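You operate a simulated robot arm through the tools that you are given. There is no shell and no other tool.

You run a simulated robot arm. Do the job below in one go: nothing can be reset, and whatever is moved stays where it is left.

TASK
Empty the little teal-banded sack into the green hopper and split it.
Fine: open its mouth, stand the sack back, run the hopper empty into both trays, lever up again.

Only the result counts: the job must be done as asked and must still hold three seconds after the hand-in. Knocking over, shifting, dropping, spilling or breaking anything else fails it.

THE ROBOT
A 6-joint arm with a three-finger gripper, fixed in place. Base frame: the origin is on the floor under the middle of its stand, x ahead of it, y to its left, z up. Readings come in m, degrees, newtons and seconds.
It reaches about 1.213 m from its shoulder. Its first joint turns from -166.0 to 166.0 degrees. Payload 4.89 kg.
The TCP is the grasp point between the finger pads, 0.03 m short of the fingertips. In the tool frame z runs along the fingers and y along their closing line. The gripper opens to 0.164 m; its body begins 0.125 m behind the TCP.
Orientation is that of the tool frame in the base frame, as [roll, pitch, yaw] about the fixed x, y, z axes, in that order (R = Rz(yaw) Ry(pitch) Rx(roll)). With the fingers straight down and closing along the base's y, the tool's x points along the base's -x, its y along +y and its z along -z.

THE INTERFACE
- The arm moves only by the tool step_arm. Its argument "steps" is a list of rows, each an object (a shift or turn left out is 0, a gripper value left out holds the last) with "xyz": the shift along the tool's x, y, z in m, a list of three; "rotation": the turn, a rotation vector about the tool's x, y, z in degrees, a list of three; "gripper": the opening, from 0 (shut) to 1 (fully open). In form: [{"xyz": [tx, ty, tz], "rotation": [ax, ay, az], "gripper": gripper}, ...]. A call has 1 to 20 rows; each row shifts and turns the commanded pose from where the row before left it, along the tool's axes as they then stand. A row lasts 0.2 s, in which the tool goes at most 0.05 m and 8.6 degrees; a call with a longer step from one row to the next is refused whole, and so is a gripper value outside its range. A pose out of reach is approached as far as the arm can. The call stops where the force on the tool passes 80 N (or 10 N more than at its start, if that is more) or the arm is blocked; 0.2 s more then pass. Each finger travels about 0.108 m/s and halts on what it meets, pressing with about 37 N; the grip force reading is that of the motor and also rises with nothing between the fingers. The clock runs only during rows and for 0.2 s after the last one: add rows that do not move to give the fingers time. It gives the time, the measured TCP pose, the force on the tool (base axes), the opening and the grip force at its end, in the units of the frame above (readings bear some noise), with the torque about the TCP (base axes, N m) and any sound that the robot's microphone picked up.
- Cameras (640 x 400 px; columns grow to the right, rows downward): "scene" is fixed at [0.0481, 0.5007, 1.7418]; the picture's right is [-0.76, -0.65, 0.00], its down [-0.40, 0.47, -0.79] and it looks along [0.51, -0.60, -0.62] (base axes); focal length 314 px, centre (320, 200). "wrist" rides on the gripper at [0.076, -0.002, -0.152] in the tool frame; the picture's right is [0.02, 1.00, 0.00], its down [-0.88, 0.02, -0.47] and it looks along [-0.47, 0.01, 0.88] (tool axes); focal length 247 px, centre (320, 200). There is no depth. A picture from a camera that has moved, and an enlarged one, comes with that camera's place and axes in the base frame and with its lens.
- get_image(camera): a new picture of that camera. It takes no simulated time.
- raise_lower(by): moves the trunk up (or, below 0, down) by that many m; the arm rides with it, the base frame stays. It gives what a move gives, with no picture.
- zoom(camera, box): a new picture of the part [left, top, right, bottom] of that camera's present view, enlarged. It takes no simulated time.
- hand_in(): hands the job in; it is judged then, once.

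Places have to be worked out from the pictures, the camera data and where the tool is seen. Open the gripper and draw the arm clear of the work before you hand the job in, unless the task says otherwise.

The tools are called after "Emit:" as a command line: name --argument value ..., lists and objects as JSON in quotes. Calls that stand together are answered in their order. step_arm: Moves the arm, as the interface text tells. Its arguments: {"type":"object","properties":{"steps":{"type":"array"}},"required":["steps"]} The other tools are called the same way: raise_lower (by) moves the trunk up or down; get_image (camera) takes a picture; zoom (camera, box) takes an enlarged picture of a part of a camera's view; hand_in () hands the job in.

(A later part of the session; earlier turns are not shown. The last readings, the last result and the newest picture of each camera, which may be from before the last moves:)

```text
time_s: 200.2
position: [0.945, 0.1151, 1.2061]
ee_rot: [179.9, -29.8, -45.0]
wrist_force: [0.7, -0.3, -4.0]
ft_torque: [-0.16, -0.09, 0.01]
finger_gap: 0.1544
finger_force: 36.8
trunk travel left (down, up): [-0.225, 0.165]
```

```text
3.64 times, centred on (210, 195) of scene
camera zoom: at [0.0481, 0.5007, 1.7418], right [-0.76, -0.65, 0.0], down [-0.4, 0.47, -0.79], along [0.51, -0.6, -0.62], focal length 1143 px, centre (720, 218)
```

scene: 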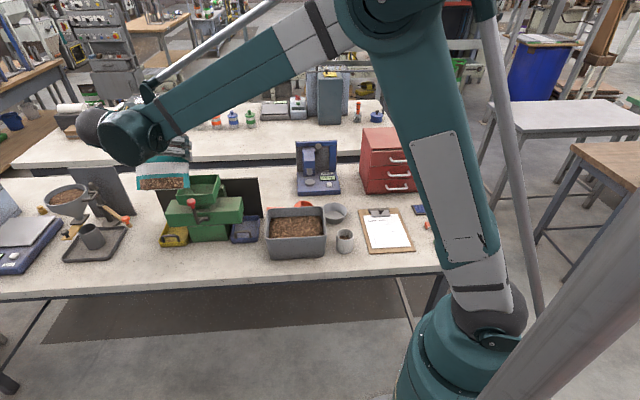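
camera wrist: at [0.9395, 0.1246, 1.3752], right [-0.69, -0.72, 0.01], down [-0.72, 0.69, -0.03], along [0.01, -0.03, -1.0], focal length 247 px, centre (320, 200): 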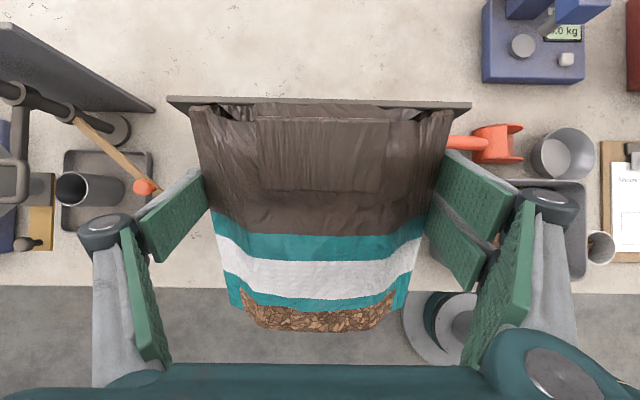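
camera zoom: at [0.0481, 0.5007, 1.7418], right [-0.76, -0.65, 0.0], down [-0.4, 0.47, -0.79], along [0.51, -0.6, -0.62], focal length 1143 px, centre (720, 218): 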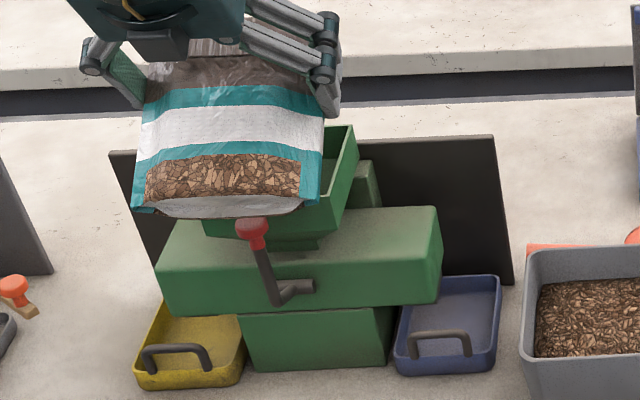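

Still in order, and no contact forces. Continuing to 76°.

Emit:
step_arm --steps '[{"xyz": [-0.0033, 0, 0.0043], "rotation": [0, -4, 0]}, {"xyz": [-0.003, 0, 0.0046], "rotation": [0, -4, 0]}, {"xyz": [-0.0026, 0, 0.0047], "rotation": [0, -4, 0]}, {"xyz": [-0.0024, 0, 0.0049], "rotation": [0, -4, 0]}, {}, {}, {}]'

Emit:
get_image --camera "wrist"

Emit:
zoom --camera "scene" --box '[140, 140, 280, 250]'

```text
time_s: 201.8
position: [0.9432, 0.1178, 1.1842]
ee_rot: [-180.0, -13.8, -45.0]
wrist_force: [-0.6, 0.2, -3.0]
ft_torque: [-0.06, -0.08, 0.01]
finger_gap: 0.1542
finger_force: 37.2
trunk travel left (down, up): [-0.225, 0.165]
```

```text
taken
camera wrist: at [0.9711, 0.0931, 1.3491], right [-0.69, -0.72, 0.01], down [-0.7, 0.67, 0.25], along [-0.18, 0.17, -0.97], focal length 247 px, centre (320, 200)
```

wrist: 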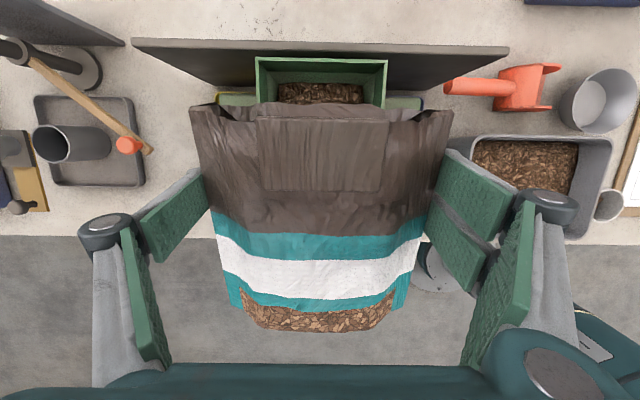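

```text
3.64 times, centred on (210, 195) of scene
camera zoom: at [0.0481, 0.5007, 1.7418], right [-0.76, -0.65, 0.0], down [-0.4, 0.47, -0.79], along [0.51, -0.6, -0.62], focal length 1143 px, centre (720, 218)
```

zoom: 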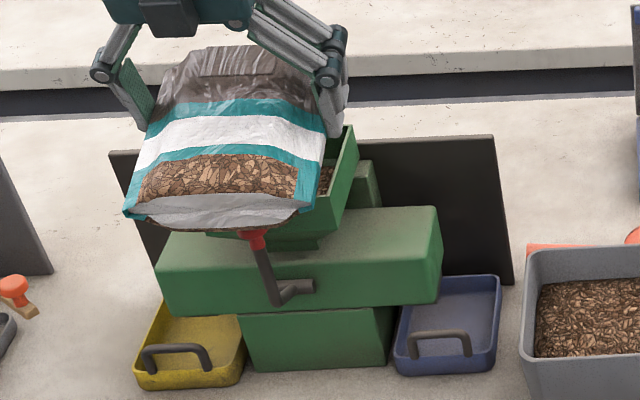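

Chips are now pouring into the hopper and the weight is dropping. I'm holding here briefly and then continuing the tilt slowly.

Emit:
step_arm --steps '[{}, {}, {}, {}, {}, {"xyz": [-0.0005, 0, 0.0015], "rotation": [0, -2, 0]}, {"xyz": [-0.0005, 0, 0.0015], "rotation": [0, -2, 0]}, {"xyz": [-0.0004, 0, 0.0015], "rotation": [0, -2, 0]}, {}, {}, {}]'

Emit:
get_image --camera "wrist"

Emit:
zoom --camera "scene" --box '[140, 140, 280, 250]'

```text
time_s: 204.2
position: [0.9414, 0.1184, 1.1805]
ee_rot: [180.0, -7.8, -45.0]
wrist_force: [0.4, 0.2, -2.3]
ft_torque: [-0.08, -0.08, -0.01]
finger_gap: 0.1542
finger_force: 37.7
trunk travel left (down, up): [-0.225, 0.165]
```

```text
taken
camera wrist: at [0.9825, 0.082, 1.3402], right [-0.69, -0.72, 0.0], down [-0.68, 0.65, 0.35], along [-0.25, 0.24, -0.94], focal length 247 px, centre (320, 200)
```

wrist: 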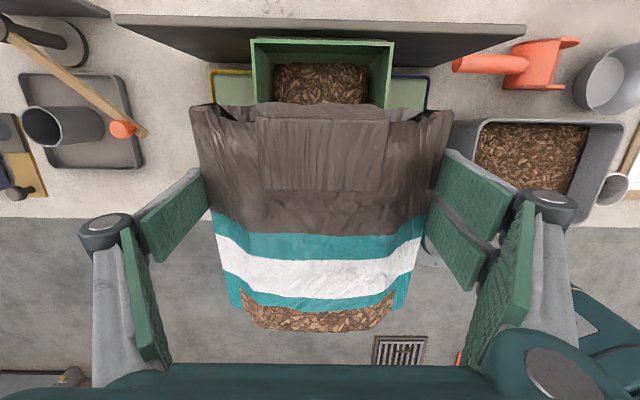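

```text
3.64 times, centred on (210, 195) of scene
camera zoom: at [0.0481, 0.5007, 1.7418], right [-0.76, -0.65, 0.0], down [-0.4, 0.47, -0.79], along [0.51, -0.6, -0.62], focal length 1143 px, centre (720, 218)
```

zoom: 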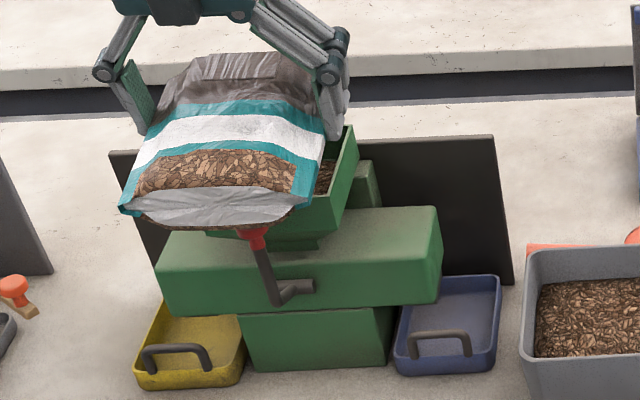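

Pouring well (load down to 2.3 N, chips heaped in the hopper, nothing spilled). Continuing to about 100°.

Emit:
step_arm --steps '[{"xyz": [-0.0003, 0, 0.0015], "rotation": [0, -3, 0]}, {"xyz": [-0.0002, 0, 0.0015], "rotation": [0, -3, 0]}, {}, {}, {"xyz": [0, 0, 0.0015], "rotation": [0, -3, 0]}, {"xyz": [0.0001, 0, 0.0015], "rotation": [0, -3, 0]}, {}, {}, {"xyz": [0.0003, 0, 0.0015], "rotation": [0, -3, 0]}, {"xyz": [0.0005, 0, 0.0015], "rotation": [0, -3, 0]}, {}, {}, {}]'

Emit:
get_image --camera "wrist"

Emit:
zoom --camera "scene" --box '[140, 140, 280, 250]'

```text
time_s: 207.0
position: [0.9423, 0.1194, 1.1721]
ee_rot: [179.9, 10.2, -45.0]
wrist_force: [-0.3, -0.4, -0.2]
ft_torque: [-0.04, -0.08, 0.0]
finger_gap: 0.1543
finger_force: 36.9
trunk travel left (down, up): [-0.225, 0.165]
```

```text
taken
camera wrist: at [1.0163, 0.0483, 1.3064], right [-0.69, -0.72, 0.0], down [-0.57, 0.54, 0.62], along [-0.45, 0.43, -0.78], focal length 247 px, centre (320, 200)
```

wrist: 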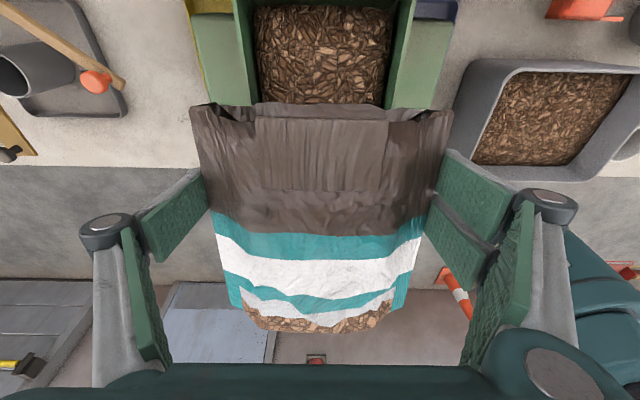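

```text
3.64 times, centred on (210, 195) of scene
camera zoom: at [0.0481, 0.5007, 1.7418], right [-0.76, -0.65, 0.0], down [-0.4, 0.47, -0.79], along [0.51, -0.6, -0.62], focal length 1143 px, centre (720, 218)
```

zoom: 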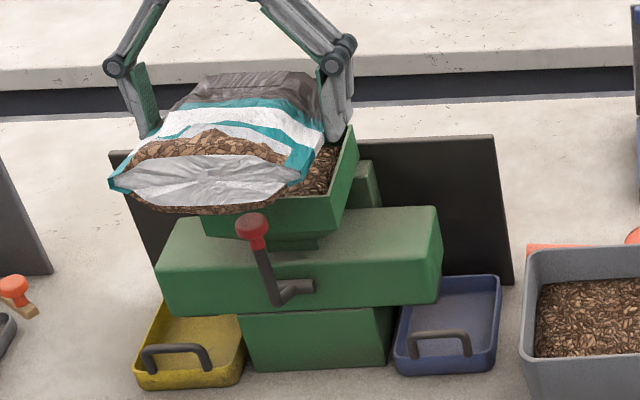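

Nearly empty (load about 0.2 N) and the hopper is filling without overflowing. Tilting on to about 122° to drain the rest.

Emit:
step_arm --steps '[{"xyz": [0.0006, 0, 0.0016], "rotation": [0, -3, 0]}, {"xyz": [0.0008, 0, 0.0016], "rotation": [0, -3, 0]}, {}, {}, {"xyz": [0.0009, 0, 0.0015], "rotation": [0, -3, 0]}, {"xyz": [0.001, 0, 0.0014], "rotation": [0, -3, 0]}, {}, {}, {"xyz": [0.0011, 0, 0.0014], "rotation": [0, -3, 0]}, {"xyz": [0.0012, 0, 0.0013], "rotation": [0, -3, 0]}, {}, {}, {"xyz": [0.0012, 0, 0.0012], "rotation": [0, -3, 0]}, {}, {}, {}, {}]'

Emit:
get_image --camera "wrist"

Emit:
zoom --camera "scene" --box '[140, 140, 280, 250]'

```text
time_s: 210.6
position: [0.9448, 0.1163, 1.1587]
ee_rot: [180.0, 31.2, -45.0]
wrist_force: [0.0, 0.1, -0.5]
ft_torque: [-0.03, -0.02, -0.01]
finger_gap: 0.1538
finger_force: 37.4
trunk travel left (down, up): [-0.225, 0.165]
```

```text
taken
camera wrist: at [1.0481, 0.0163, 1.2488], right [-0.69, -0.72, -0.01], down [-0.37, 0.35, 0.86], along [-0.62, 0.6, -0.51], focal length 247 px, centre (320, 200)
```

wrist: 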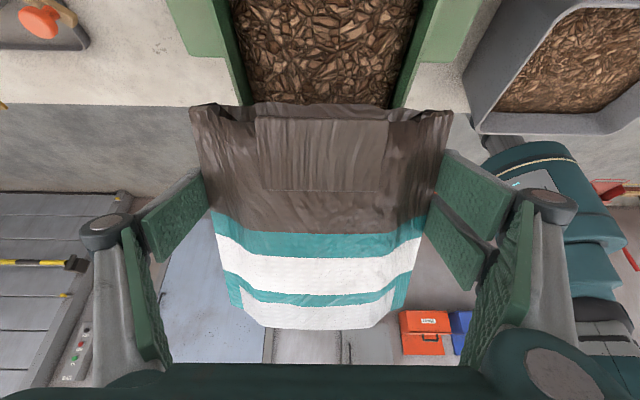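

```text
3.64 times, centred on (210, 195) of scene
camera zoom: at [0.0481, 0.5007, 1.7418], right [-0.76, -0.65, 0.0], down [-0.4, 0.47, -0.79], along [0.51, -0.6, -0.62], focal length 1143 px, centre (720, 218)
```

zoom: 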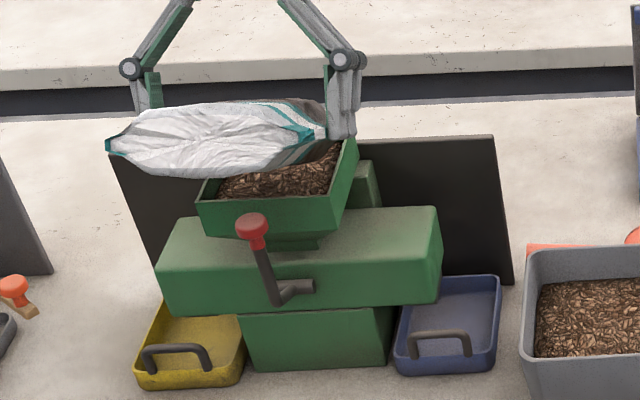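

The sack's window shows it's empty, and the hopper holds the chips below its rim with no spill visible. I'm waiting a moment more at a slightly steeper tilt to let the last bits out.

Emit:
step_arm --steps '[{"xyz": [0.0012, 0, 0.0012], "rotation": [0, -3, 0]}, {}, {}, {}, {}, {}, {}, {}]'

Emit:
zoom --camera "wrist" --box '[170, 0, 470, 190]'

Emit:
zoom --camera "scene" --box '[160, 160, 240, 210]'

```text
time_s: 212.4
position: [0.9453, 0.1155, 1.1575]
ee_rot: [179.9, 34.3, -45.1]
wrist_force: [0.4, 0.5, -0.6]
ft_torque: [-0.05, 0.04, 0.04]
finger_gap: 0.1535
finger_force: 37.2
trunk travel left (down, up): [-0.225, 0.165]
```

```text
2.11 times, centred on (320, 95) of wrist
camera zoom: at [1.0518, 0.0128, 1.2393], right [-0.69, -0.72, -0.01], down [-0.34, 0.31, 0.89], along [-0.63, 0.62, -0.46], focal length 520 px, centre (320, 421)
```

zoom: 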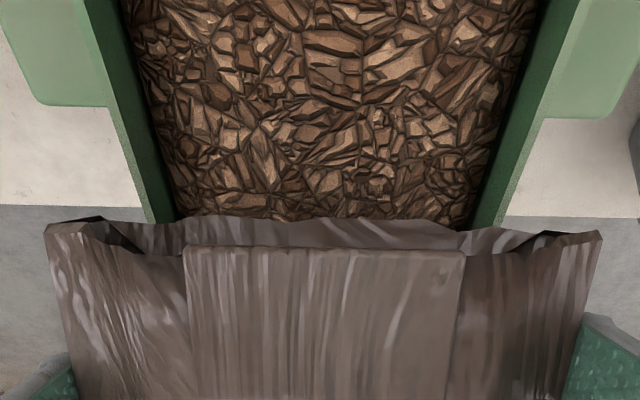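

```text
8.00 times, centred on (200, 185) of scene
camera zoom: at [0.0481, 0.5007, 1.7418], right [-0.76, -0.65, 0.0], down [-0.4, 0.47, -0.79], along [0.51, -0.6, -0.62], focal length 2514 px, centre (1280, 320)
```

zoom: 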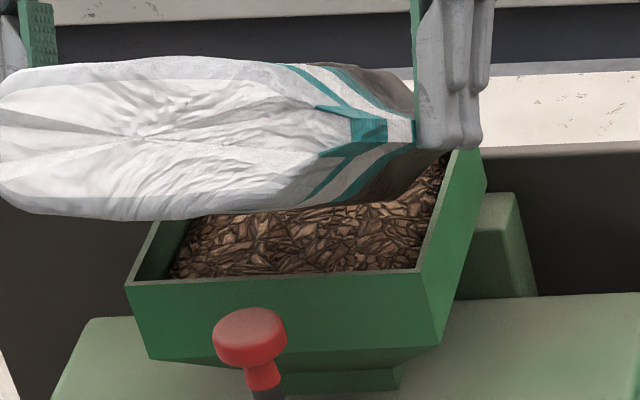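

The sack is empty. Reversing the tilt while rising, to bring it back upright.

Emit:
step_arm --steps '[{"xyz": [-0.0028, 0, -0.0041], "rotation": [0, 5, 0]}, {"xyz": [-0.0024, 0, -0.0044], "rotation": [0, 5, 0]}, {"xyz": [-0.002, 0, -0.0046], "rotation": [0, 5, 0]}, {"xyz": [-0.0033, 0, -0.0095], "rotation": [0, 5, 0]}, {"xyz": [-0.0024, 0, -0.0097], "rotation": [0, 5, 0]}, {"xyz": [-0.0016, 0, -0.0099], "rotation": [0, 5, 0]}, {"xyz": [-0.0007, 0, -0.01], "rotation": [0, 5, 0]}, {"xyz": [0, 0, -0.01], "rotation": [0, 5, 0]}, {"xyz": [0.001, 0, -0.0099], "rotation": [0, 5, 0]}, {"xyz": [0.0019, 0, -0.0098], "rotation": [0, 5, 0]}, {"xyz": [0.0028, 0, -0.0096], "rotation": [0, 5, 0]}, {"xyz": [0.0036, 0, -0.0093], "rotation": [0, 5, 0]}, {"xyz": [0.0044, 0, -0.009], "rotation": [0, 5, 0]}, {"rotation": [0, 6, 0]}, {"rotation": [0, 6, 0]}, {"rotation": [0, 6, 0]}, {"rotation": [0, 6, 0]}, {"rotation": [0, 6, 0]}, {}]'

Emit:
zoom --camera "scene" --box '[120, 140, 280, 260]'

```text
time_s: 216.4
position: [0.9449, 0.1164, 1.2723]
ee_rot: [179.9, -60.9, -44.9]
wrist_force: [0.7, -0.2, 0.1]
ft_torque: [-0.04, 0.01, 0.02]
finger_gap: 0.1536
finger_force: 36.8
trunk travel left (down, up): [-0.225, 0.165]
```

```text
3.33 times, centred on (200, 200) of scene
camera zoom: at [0.0481, 0.5007, 1.7418], right [-0.76, -0.65, 0.0], down [-0.4, 0.47, -0.79], along [0.51, -0.6, -0.62], focal length 1047 px, centre (720, 200)
```

zoom: 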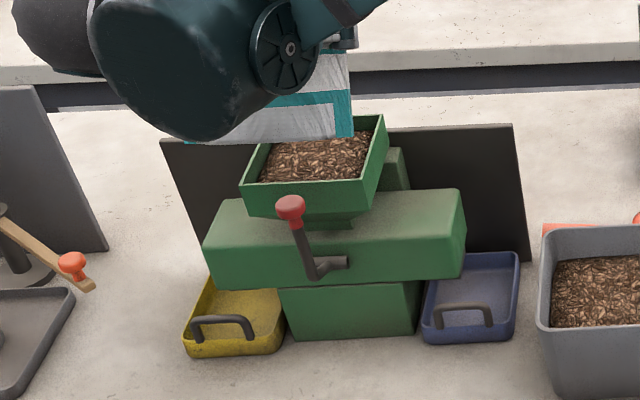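

The hopper is full and nothing has spilled. Carrying the empty sack back: off the hopper, upright, then along +L.

Emit:
step_arm --steps '[{"xyz": [-0.0225, 0, -0.0405]}, {"xyz": [-0.0225, 0, -0.0405]}, {"xyz": [-0.0225, 0, -0.0405]}, {"rotation": [0, 7.3, 0]}, {"rotation": [0, 7.3, 0]}, {"rotation": [0, 7.3, 0]}, {"rotation": [0, 7.2, 0]}, {"xyz": [0, -0.0431, 0]}, {"xyz": [0, -0.0431, 0]}, {"xyz": [0, -0.0431, 0]}, {"xyz": [0, -0.0431, 0]}, {"xyz": [0, -0.0431, 0]}, {"xyz": [0, -0.0431, 0]}, {"xyz": [0, -0.0429, 0]}, {}, {}]'

Emit:
get_image --camera "wrist"

```text
time_s: 219.8
position: [1.0613, 0.427, 1.2726]
ee_rot: [155.5, -89.8, -20.6]
wrist_force: [-0.3, 0.0, -1.2]
ft_torque: [0.01, -0.03, -0.07]
finger_gap: 0.1536
finger_force: 37.2
trunk travel left (down, up): [-0.225, 0.165]
```

```text
taken
camera wrist: at [0.9552, 0.5381, 1.3474], right [-0.71, -0.71, 0.02], down [-0.35, 0.32, -0.88], along [0.61, -0.63, -0.47], focal length 247 px, centre (320, 200)
```

wrist: 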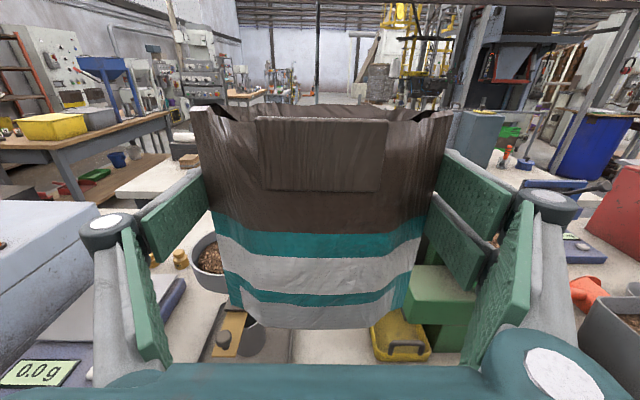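

The sack is over its place (L≈1.052, B≈0.4485). Lowering it toward the table.

Emit:
step_arm --steps '[{"xyz": [-0.0465, 0.001, -0.001]}, {"xyz": [-0.0465, 0, 0]}, {"xyz": [-0.0465, 0, 0]}, {"xyz": [-0.0465, 0, 0]}, {"xyz": [-0.0465, 0, 0]}, {"xyz": [-0.0465, 0, 0]}, {"xyz": [-0.018, 0, 0]}, {"xyz": [-0.007, 0, 0]}, {"xyz": [-0.002, 0, 0]}, {}]'

```text
time_s: 222.0
position: [1.0581, 0.4268, 0.9683]
ee_rot: [162.2, -90.0, -27.1]
wrist_force: [-0.5, 0.8, 0.1]
ft_torque: [-0.02, -0.03, -0.02]
finger_gap: 0.1535
finger_force: 37.2
trunk travel left (down, up): [-0.225, 0.165]
```

No contact yet at z≈0.968. Lowering in 1 mm steps until the table is felt.

Emit:
step_arm --steps '[{"xyz": [-0.0012, 0, 0]}, {"xyz": [-0.001, 0, 0]}, {"xyz": [-0.001, 0, 0]}, {}]'

Emit:
zoom --camera "scene" --box '[50, 205, 150, 285]'

```text
time_s: 223.0
position: [1.0578, 0.4271, 0.9655]
ee_rot: [-173.6, -90.0, -51.5]
wrist_force: [2.8, 4.5, 17.6]
ft_torque: [0.2, -0.04, 0.02]
finger_gap: 0.1538
finger_force: 37.0
trunk travel left (down, up): [-0.225, 0.165]
```

```text
5.00 times, centred on (100, 245) of scene
camera zoom: at [0.0481, 0.5007, 1.7418], right [-0.76, -0.65, 0.0], down [-0.4, 0.47, -0.79], along [0.51, -0.6, -0.62], focal length 1571 px, centre (1420, -25)
```

zoom: 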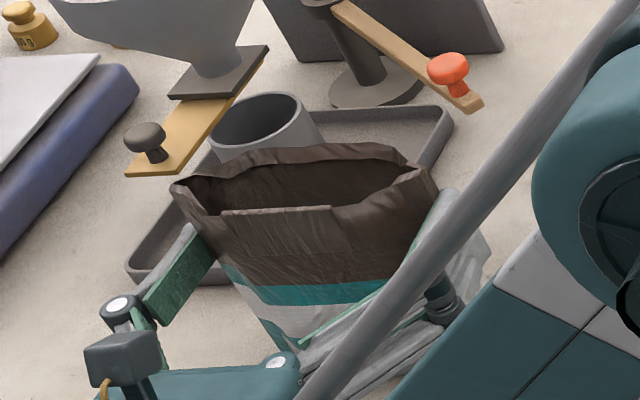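

It's standing on the table (+17.6 N) at L≈1.050, B≈0.446, its original place. Easing off 1 mm, opening, and checking that both fingers are clear before backing out.

Emit:
step_arm --steps '[{"xyz": [0.0008, 0, 0]}, {}, {"gripper": 0.96}, {"gripper": 0.98}, {"gripper": 1.0}, {}, {}]'

Emit:
get_image --camera "wrist"

```text
time_s: 224.6
position: [1.0593, 0.4276, 0.9631]
ee_rot: [164.0, -90.0, -29.0]
wrist_force: [0.0, -0.2, -0.5]
ft_torque: [0.0, 0.0, 0.02]
finger_gap: 0.1641
finger_force: 0.1
trunk travel left (down, up): [-0.225, 0.165]
```

```text
taken
camera wrist: at [0.9525, 0.5371, 1.0396], right [-0.71, -0.71, 0.02], down [-0.35, 0.32, -0.88], along [0.61, -0.63, -0.47], focal length 247 px, centre (320, 200)
```

wrist: 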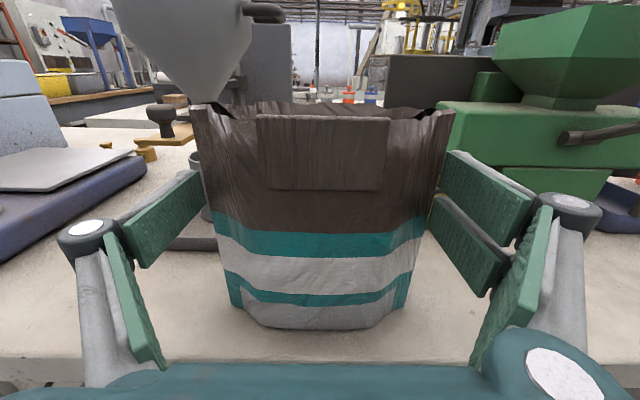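

The sack stands free between the open fingers. Backing out slowly along the approach line.

Emit:
step_arm --steps '[{"xyz": [0, 0, -0.01]}, {"xyz": [0, 0, -0.02]}, {"xyz": [0, 0, -0.025]}, {"xyz": [0, 0, -0.035]}, {"xyz": [0, 0, -0.045]}, {"xyz": [0, 0, -0.045]}, {}]'

Emit:
get_image --camera "wrist"

Emit:
zoom --camera "scene" --box '[50, 195, 170, 285]'

```text
time_s: 226.2
position: [0.9295, 0.5554, 0.9656]
ee_rot: [164.5, -89.9, -29.5]
wrist_force: [-0.1, 0.6, 0.1]
ft_torque: [0.02, 0.01, -0.03]
finger_gap: 0.1642
finger_force: 0.1
trunk travel left (down, up): [-0.225, 0.165]
```

```text
taken
camera wrist: at [0.8231, 0.6641, 1.0412], right [-0.71, -0.71, 0.02], down [-0.35, 0.32, -0.88], along [0.61, -0.63, -0.47], focal length 247 px, centre (320, 200)
```

wrist: 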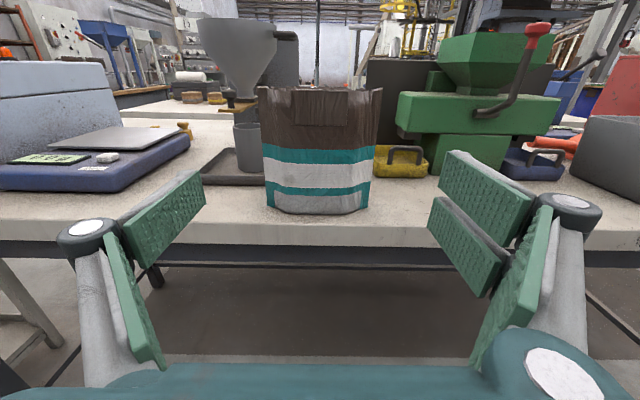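

```text
4.44 times, centred on (110, 240) of scene
camera zoom: at [0.0481, 0.5007, 1.7418], right [-0.76, -0.65, 0.0], down [-0.4, 0.47, -0.79], along [0.51, -0.6, -0.62], focal length 1397 px, centre (1253, 22)
```

zoom: 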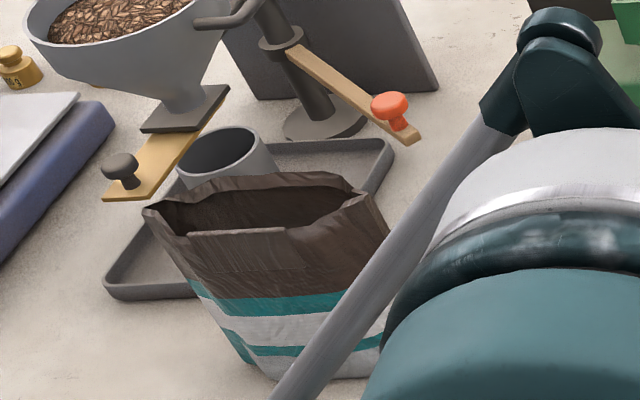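

The empty sack stands upright in its place with everything around it undisturbed. Next is the lever: rising, moving along to the splitter, and looking down at the knob to locate it precisely.

Emit:
step_arm --steps '[{"xyz": [0.045, 0, -0.01]}, {"xyz": [0.045, 0, 0]}, {"xyz": [0.045, 0, 0]}, {"xyz": [0.045, 0, 0]}, {"xyz": [0.045, 0, 0]}, {"xyz": [0.045, 0, 0]}, {"xyz": [0.04, 0.02, 0]}, {"xyz": [0, 0.045, 0]}, {"xyz": [0, 0.045, 0]}, {"xyz": [0, 0.045, 0]}, {"xyz": [0, 0.045, 0]}, {"xyz": [0, 0.045, 0]}, {"xyz": [0, 0.045, 0]}, {"xyz": [0, 0.01, 0]}, {}]'

Emit:
get_image --camera "wrist"

```text
time_s: 229.4
position: [0.7117, 0.3495, 1.2737]
ee_rot: [173.8, -89.9, -38.9]
wrist_force: [-0.1, -0.5, 1.0]
ft_torque: [0.04, 0.02, 0.08]
finger_gap: 0.164
finger_force: 0.0
trunk travel left (down, up): [-0.225, 0.165]
```

```text
taken
camera wrist: at [0.6061, 0.459, 1.3498], right [-0.71, -0.71, 0.02], down [-0.35, 0.32, -0.88], along [0.61, -0.63, -0.47], focal length 247 px, centre (320, 200)
```

wrist: 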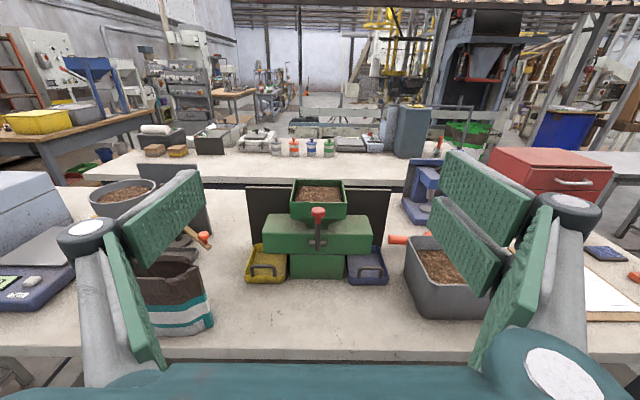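

A clean frontal view of the splitter. Zooming in to measure the knob, crank and hopper.

Emit:
zoom --camera "wrist" --box '[235, 170, 405, 290]'

Emit:
zoom --camera "wrist" --box '[290, 195, 350, 255]'

Emit:
zoom --camera "scene" --box '[170, 180, 230, 240]'

```text
3.33 times, centred on (320, 230) of wrist
camera zoom: at [0.6061, 0.459, 1.3498], right [-0.71, -0.71, 0.02], down [-0.35, 0.32, -0.88], along [0.61, -0.63, -0.47], focal length 823 px, centre (320, 100)
```

zoom: 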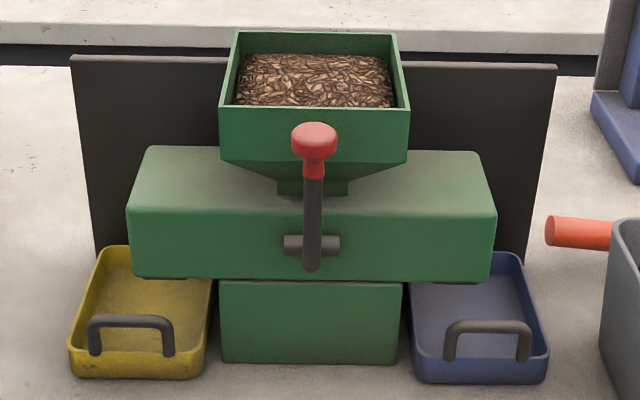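

```text
6.67 times, centred on (320, 225) of wrist
camera zoom: at [0.6061, 0.459, 1.3498], right [-0.71, -0.71, 0.02], down [-0.35, 0.32, -0.88], along [0.61, -0.63, -0.47], focal length 1646 px, centre (320, 33)
```

zoom: 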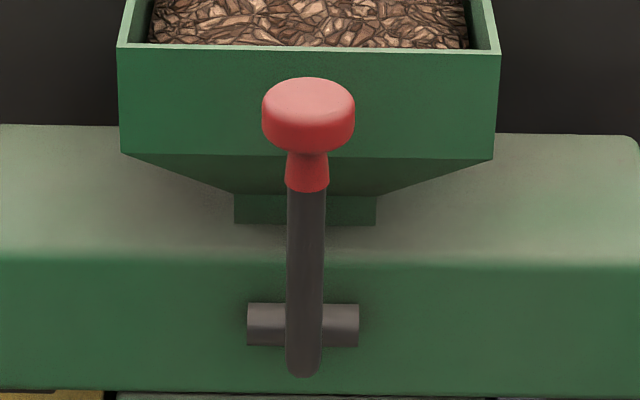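

```text
6.67 times, centred on (200, 210) of scene
camera zoom: at [0.0481, 0.5007, 1.7418], right [-0.76, -0.65, 0.0], down [-0.4, 0.47, -0.79], along [0.51, -0.6, -0.62], focal length 2095 px, centre (1120, 133)
```

zoom: 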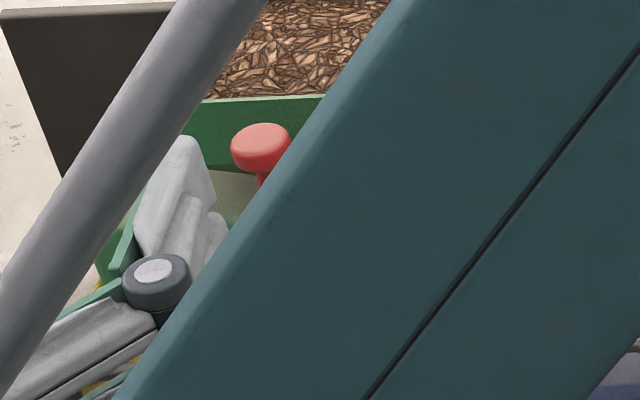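

I need a second view from above to fix the knob's depth, so I'm pitching down and moving over the knob at a safe height.

Emit:
step_arm --steps '[{"rotation": [0, -8, 0]}, {"rotation": [0, -8, 0]}, {"rotation": [0, -8, 0]}, {"rotation": [0, -8, 0]}, {"rotation": [0, -8, 0]}, {"rotation": [0, -8, 0]}, {"rotation": [0, -8, 0]}, {"xyz": [0.0337, 0, 0.0227], "gripper": 0.4}, {"xyz": [0.0337, 0, 0.0227]}, {"xyz": [0.0337, 0, 0.0227]}, {"xyz": [0.0337, 0, 0.0227]}, {"xyz": [0.0337, 0, 0.0227]}, {"xyz": [0.0337, 0, 0.0227]}, {}]'

Emit:
get_image --camera "wrist"

Emit:
zoom --camera "wrist" --box '[250, 100, 390, 240]'

```text
time_s: 232.4
position: [0.8858, 0.1769, 1.274]
ee_rot: [-180.0, -33.9, -45.1]
wrist_force: [0.8, -0.9, 0.6]
ft_torque: [0.05, 0.08, -0.01]
finger_gap: 0.0657
finger_force: 0.0
trunk travel left (down, up): [-0.225, 0.165]
```

```text
taken
camera wrist: at [0.8727, 0.1954, 1.4416], right [-0.69, -0.72, 0.01], down [-0.72, 0.69, -0.1], along [0.06, -0.08, -1.0], focal length 247 px, centre (320, 200)
```

wrist: 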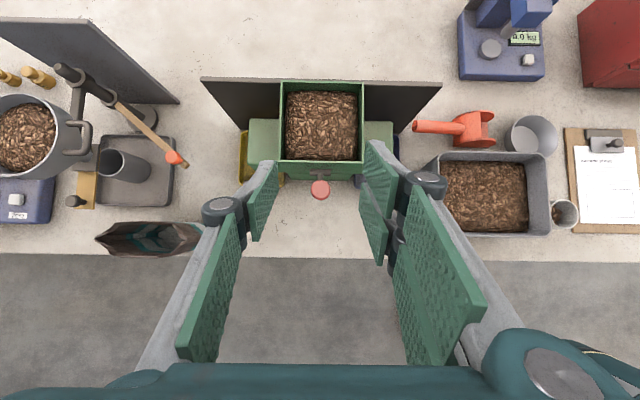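

```text
2.86 times, centred on (320, 170) of wrist
camera zoom: at [0.8727, 0.1954, 1.4416], right [-0.69, -0.72, 0.01], down [-0.72, 0.69, -0.1], along [0.06, -0.08, -1.0], focal length 706 px, centre (320, 286)
```

zoom: 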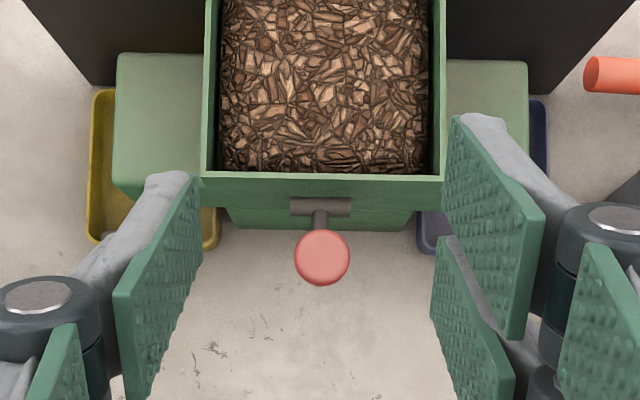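

The two views agree: knob centre at L≈0.751, B≈0.529, z≈1.096; crank shaft at B≈0.580, z≈0.977; hopper front wall at B≈0.571. I'm pointing the gripper straight down and coming to just above the knob.

Emit:
step_arm --steps '[{"rotation": [0, -8.5, 0]}, {"rotation": [0, -8.5, 0]}, {"rotation": [0, -8.5, 0]}, {"rotation": [0, -8.4, 0]}, {"xyz": [0.0228, 0, 0.03]}, {"xyz": [0, 0, 0.045]}, {"xyz": [0, 0, 0.045]}, {}]'

Emit:
get_image --camera "wrist"

Emit:
zoom --camera "scene" --box '[150, 150, 250, 240]'

```text
time_s: 234.2
position: [0.9005, 0.1609, 1.1536]
ee_rot: [-179.9, 0.0, -45.0]
wrist_force: [0.7, -0.3, -0.2]
ft_torque: [-0.01, 0.09, 0.06]
finger_gap: 0.0656
finger_force: 0.0
trunk travel left (down, up): [-0.225, 0.165]
```

```text
taken
camera wrist: at [0.956, 0.1092, 1.3045], right [-0.69, -0.72, 0.0], down [-0.64, 0.61, 0.47], along [-0.34, 0.33, -0.88], focal length 247 px, centre (320, 200)
```

wrist: 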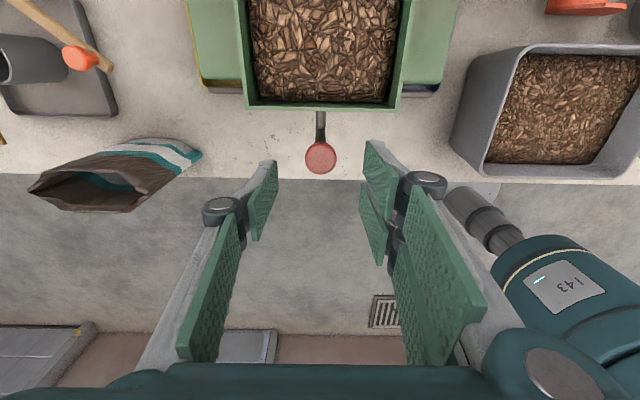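

```text
4.44 times, centred on (200, 195) of scene
camera zoom: at [0.0481, 0.5007, 1.7418], right [-0.76, -0.65, 0.0], down [-0.4, 0.47, -0.79], along [0.51, -0.6, -0.62], focal length 1397 px, centre (853, 222)
```

zoom: 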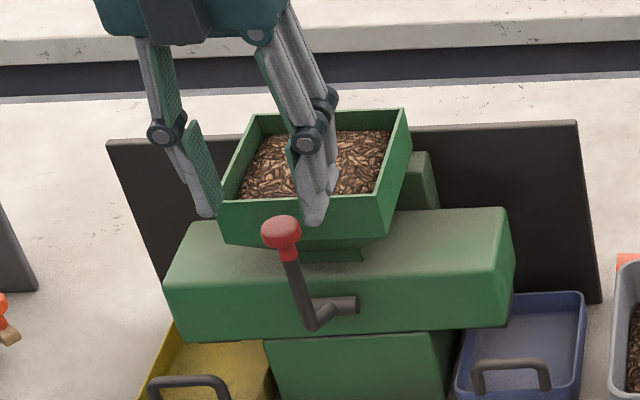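

The knob sits centred between the fingers, exactly where predicted. Descending 6 cm around it and closing.

Emit:
step_arm --steps '[{"xyz": [0, 0, 0.03]}, {"xyz": [0, 0, 0.03]}, {}, {"gripper": 0.3}, {"gripper": 0.2}, {"gripper": 0.12}, {}, {}]'

Emit:
get_image --camera "wrist"

Emit:
zoom --camera "scene" --box '[150, 150, 250, 240]'

```text
time_s: 236.0
position: [0.9, 0.1606, 1.0948]
ee_rot: [180.0, 0.0, -45.1]
wrist_force: [-20.4, -18.3, -14.9]
ft_torque: [0.29, 0.33, -0.14]
finger_gap: 0.026
finger_force: 44.6
trunk travel left (down, up): [-0.225, 0.165]
```

```text
taken
camera wrist: at [0.9557, 0.1088, 1.2456], right [-0.69, -0.72, 0.0], down [-0.64, 0.61, 0.47], along [-0.34, 0.33, -0.88], focal length 247 px, centre (320, 200)
```

wrist: 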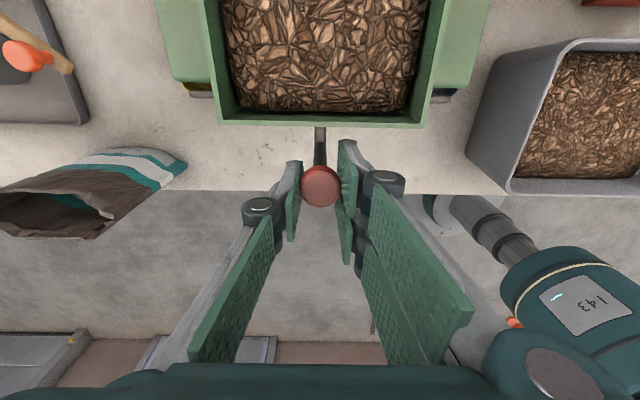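

```text
4.44 times, centred on (200, 195) of scene
camera zoom: at [0.0481, 0.5007, 1.7418], right [-0.76, -0.65, 0.0], down [-0.4, 0.47, -0.79], along [0.51, -0.6, -0.62], focal length 1397 px, centre (853, 222)
```

zoom: 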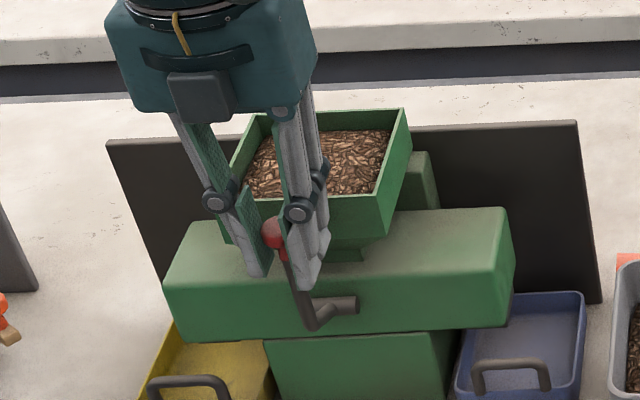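

The knob is gripped (gap 26 mm), but there's a 27 N sideways load, so my centre is about 1 mm off. Easing toward −L to relieve it.

Emit:
step_arm --steps '[{"xyz": [0, 0.001, 0]}, {}]'

```text
time_s: 236.6
position: [0.9004, 0.1613, 1.0941]
ee_rot: [-179.9, 0.0, -45.1]
wrist_force: [-18.7, -12.8, -14.4]
ft_torque: [0.42, 0.43, -0.08]
finger_gap: 0.0261
finger_force: 44.8
trunk travel left (down, up): [-0.225, 0.165]
```

Still 22 N sideways; adjusting a little more and lowering 1 mm to unload the vertical pull.

Emit:
step_arm --steps '[{"xyz": [0, 0.002, 0.001]}, {}]'

```text
time_s: 237.2
position: [0.9008, 0.1621, 1.0952]
ee_rot: [-179.9, -0.1, -44.9]
wrist_force: [10.2, 7.0, 15.3]
ft_torque: [-0.75, -0.89, 0.08]
finger_gap: 0.0261
finger_force: 44.4
trunk travel left (down, up): [-0.225, 0.165]
```

The loads are now slightly the other way, so the centre is within half a millimetre. Trimming that, then pulling the lever: following its arc about the shaft (B≈0.58, z≈0.977), starting with 12°.

Emit:
step_arm --steps '[{"xyz": [0, -0.0008, -0.0005]}, {"xyz": [-0.0081, 0, 0.0043], "rotation": [0, 4, 0]}, {"xyz": [-0.0081, 0, 0.0043], "rotation": [0, 4, 0]}, {"xyz": [-0.0081, 0, 0.0043], "rotation": [0, 4, 0]}, {}]'

Emit:
get_image --camera "wrist"

Emit:
zoom --camera "scene" --box '[150, 150, 250, 240]'

```text
time_s: 238.4
position: [0.8828, 0.1777, 1.0801]
ee_rot: [-180.0, -12.0, -44.9]
wrist_force: [5.4, 18.2, 8.1]
ft_torque: [0.29, 0.15, 0.15]
finger_gap: 0.0261
finger_force: 44.7
trunk travel left (down, up): [-0.225, 0.165]
```

```text
taken
camera wrist: at [0.9147, 0.1495, 1.2431], right [-0.69, -0.72, 0.0], down [-0.69, 0.67, 0.28], along [-0.2, 0.19, -0.96], focal length 247 px, centre (320, 200)
```

wrist: 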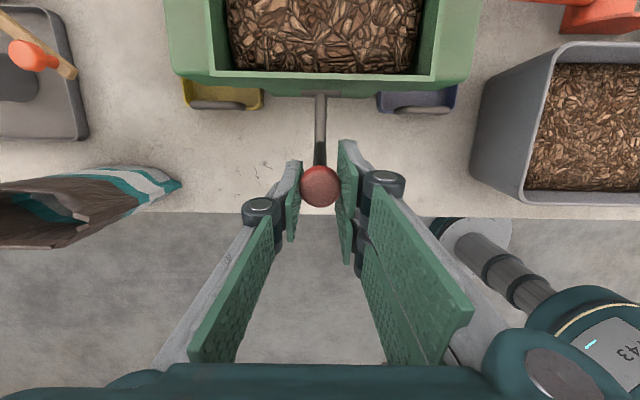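

```text
4.44 times, centred on (200, 195) of scene
camera zoom: at [0.0481, 0.5007, 1.7418], right [-0.76, -0.65, 0.0], down [-0.4, 0.47, -0.79], along [0.51, -0.6, -0.62], focal length 1397 px, centre (853, 222)
```

zoom: 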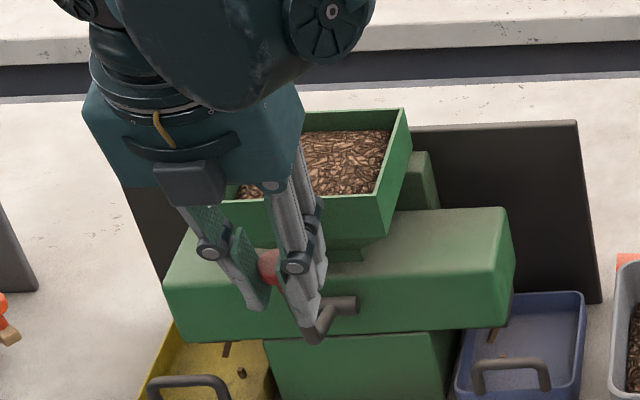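

The lever is moving and the first chips are already dropping into both trays. Continuing the pull.

Emit:
step_arm --steps '[{"xyz": [-0.0081, -0.0006, 0.0043], "rotation": [0, 4, 0]}, {"xyz": [-0.0081, 0, 0.0043], "rotation": [0, 4, 0]}, {"xyz": [-0.0081, 0, 0.0043], "rotation": [0, 4, 0]}, {"xyz": [-0.0081, 0, 0.0043], "rotation": [0, 4, 0]}, {}]'

Emit:
get_image --camera "wrist"

Emit:
zoom --camera "scene" --box '[150, 150, 280, 260]'

```text
time_s: 239.6
position: [0.8655, 0.1956, 1.0538]
ee_rot: [179.9, -28.1, -45.0]
wrist_force: [4.4, 13.4, 12.7]
ft_torque: [-0.62, -0.68, 0.1]
finger_gap: 0.0258
finger_force: 44.6
trunk travel left (down, up): [-0.225, 0.165]
```

```text
taken
camera wrist: at [0.8638, 0.2004, 1.2225], right [-0.69, -0.72, 0.01], down [-0.72, 0.69, 0.0], along [-0.01, -0.01, -1.0], focal length 247 px, centre (320, 200)
```

wrist: 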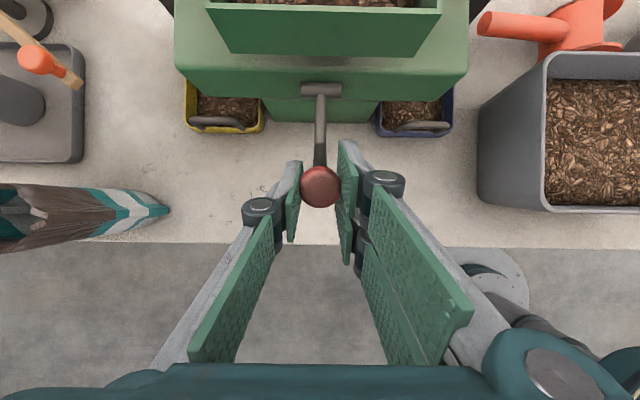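

```text
3.64 times, centred on (215, 205) of scene
camera zoom: at [0.0481, 0.5007, 1.7418], right [-0.76, -0.65, 0.0], down [-0.4, 0.47, -0.79], along [0.51, -0.6, -0.62], focal length 1143 px, centre (702, 182)
```

zoom: 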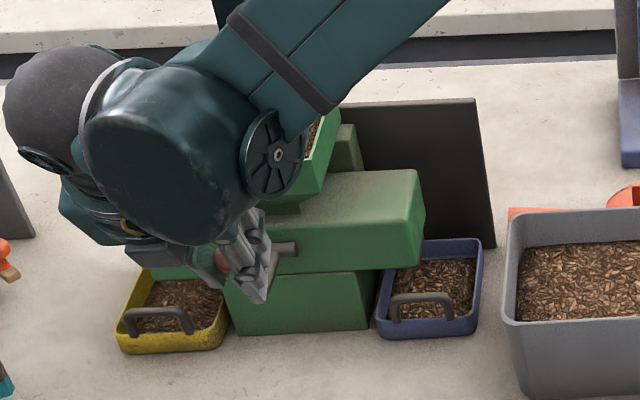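

Both trays are filling evenly. I'm holding here a moment to watch the levels in the trays and the hopper.

Emit:
step_arm --steps '[{}, {}, {}, {}, {}]'

Emit:
get_image --camera "wrist"

Emit:
zoom --camera "scene" --box '[150, 150, 280, 260]'

```text
time_s: 240.8
position: [0.8664, 0.1956, 1.0522]
ee_rot: [180.0, -28.0, -44.9]
wrist_force: [7.1, 11.2, 12.0]
ft_torque: [-0.72, -0.75, 0.1]
finger_gap: 0.0259
finger_force: 44.9
trunk travel left (down, up): [-0.225, 0.165]
```

```text
taken
camera wrist: at [0.864, 0.2003, 1.2223], right [-0.69, -0.72, 0.01], down [-0.72, 0.69, 0.0], along [-0.01, -0.01, -1.0], focal length 247 px, centre (320, 200)
```

wrist: 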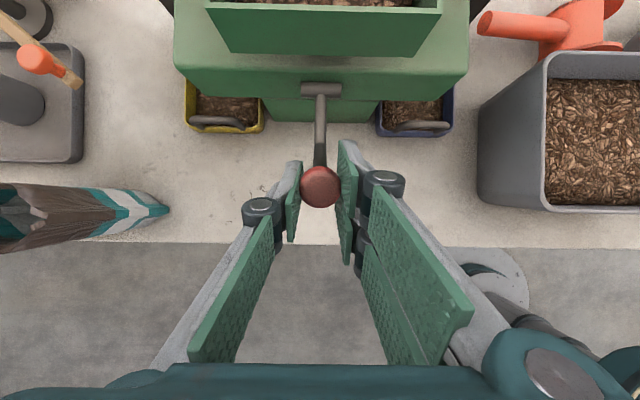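

```text
3.64 times, centred on (215, 205) of scene
camera zoom: at [0.0481, 0.5007, 1.7418], right [-0.76, -0.65, 0.0], down [-0.4, 0.47, -0.79], along [0.51, -0.6, -0.62], focal length 1143 px, centre (702, 182)
```

zoom: 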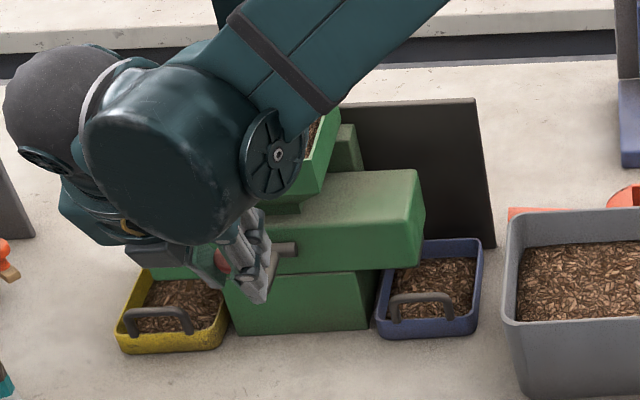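

The levels look steady. I'm pulling the lever further down toward its stop and watching the forces.

Emit:
step_arm --steps '[{"xyz": [-0.0081, -0.0005, 0.0043], "rotation": [0, 4, 0]}, {"xyz": [-0.0081, 0, 0.0043], "rotation": [0, 4, 0]}, {"xyz": [-0.0081, 0, 0.0043], "rotation": [0, 4, 0]}, {"xyz": [-0.0081, 0, 0.0043], "rotation": [0, 4, 0]}, {}]'

Emit:
get_image --camera "wrist"

Emit:
zoom --camera "scene" --box '[150, 150, 280, 260]'

```text
time_s: 242.0
position: [0.8532, 0.2075, 1.0197]
ee_rot: [179.9, -44.1, -45.0]
wrist_force: [2.1, 6.9, 5.3]
ft_torque: [-0.33, -0.3, 0.03]
finger_gap: 0.0259
finger_force: 44.3
trunk travel left (down, up): [-0.225, 0.165]
```

```text
taken
camera wrist: at [0.8183, 0.2461, 1.1814], right [-0.7, -0.72, 0.02], down [-0.69, 0.67, -0.27], along [0.18, -0.2, -0.96], focal length 247 px, centre (320, 200)
```

wrist: 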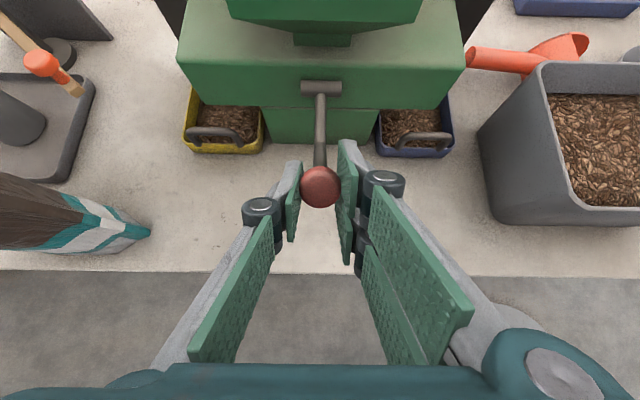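

```text
3.64 times, centred on (215, 205) of scene
camera zoom: at [0.0481, 0.5007, 1.7418], right [-0.76, -0.65, 0.0], down [-0.4, 0.47, -0.79], along [0.51, -0.6, -0.62], focal length 1143 px, centre (702, 182)
```

zoom: 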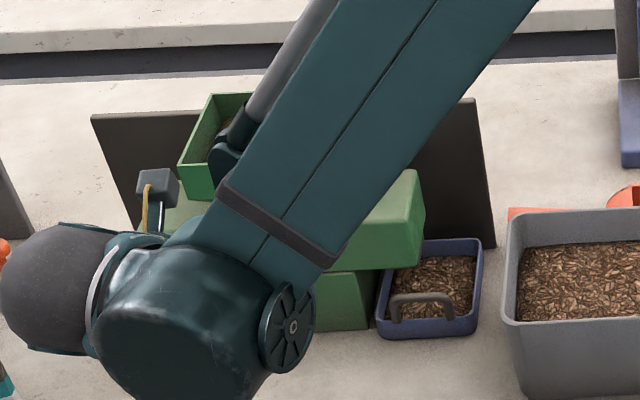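

The lever is at 44°, the forces are low, and the hopper level has dropped. Continuing toward the lower stop.

Emit:
step_arm --steps '[{"xyz": [-0.0081, 0, 0.0043], "rotation": [0, 4, 0]}, {"xyz": [-0.0081, 0, 0.0043], "rotation": [0, 4, 0]}, {"xyz": [-0.0081, 0, 0.0043], "rotation": [0, 4, 0]}, {"xyz": [-0.0081, 0, 0.0043], "rotation": [0, 4, 0]}, {}]'

Emit:
get_image --camera "wrist"

Emit:
get_image --camera "scene"

```text
time_s: 243.2
position: [0.8458, 0.2117, 0.9861]
ee_rot: [-180.0, -60.1, -45.2]
wrist_force: [-4.7, -7.0, -0.8]
ft_torque: [0.18, -0.09, -0.1]
finger_gap: 0.0234
finger_force: 3.9
trunk travel left (down, up): [-0.225, 0.165]
```

```text
taken
camera wrist: at [0.7819, 0.2806, 1.1266], right [-0.7, -0.71, 0.02], down [-0.61, 0.59, -0.53], along [0.36, -0.38, -0.85], focal length 247 px, centre (320, 200)
```

wrist: 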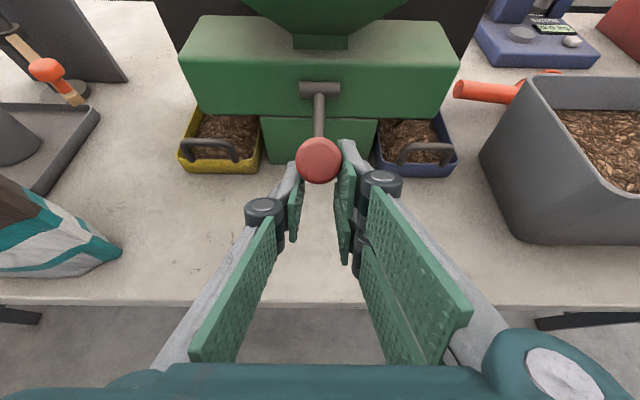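

```text
taken
```

scene: 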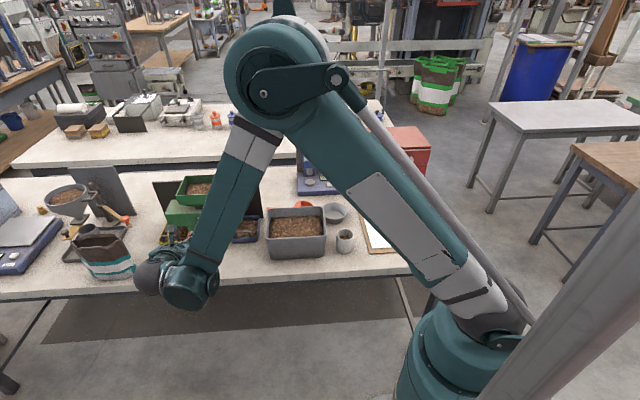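

The lever reached its stop and the knob slipped toward the fingertips; the fingers hold nothing now. I'm checking the lever, hopper and trays.

Emit:
zoom --camera "scene" --box '[150, 165, 280, 255]'

Emit:
zoom --camera "wrist" --box '[170, 0, 470, 190]'

```text
4.44 times, centred on (215, 210) of scene
camera zoom: at [0.0481, 0.5007, 1.7418], right [-0.76, -0.65, 0.0], down [-0.4, 0.47, -0.79], along [0.51, -0.6, -0.62], focal length 1397 px, centre (787, 156)
```

zoom: 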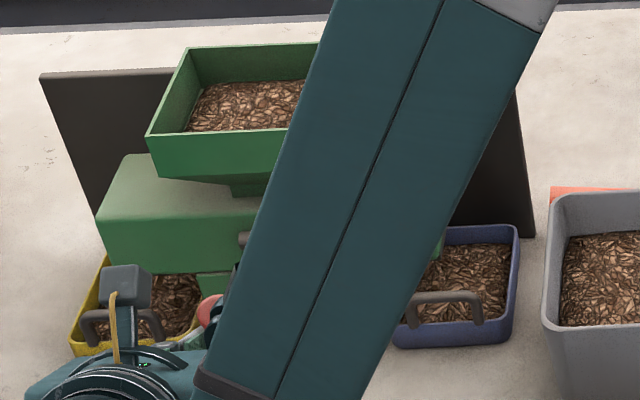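

```text
2.11 times, centred on (320, 95) of wrist
camera zoom: at [0.7819, 0.2806, 1.1266], right [-0.7, -0.71, 0.02], down [-0.61, 0.59, -0.53], along [0.36, -0.38, -0.85], focal length 520 px, centre (320, 421)
```

zoom: 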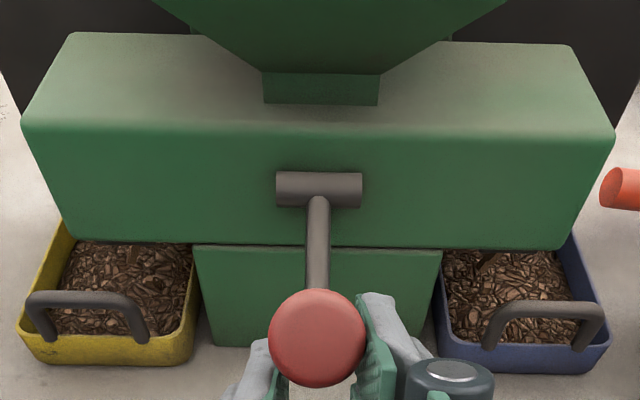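

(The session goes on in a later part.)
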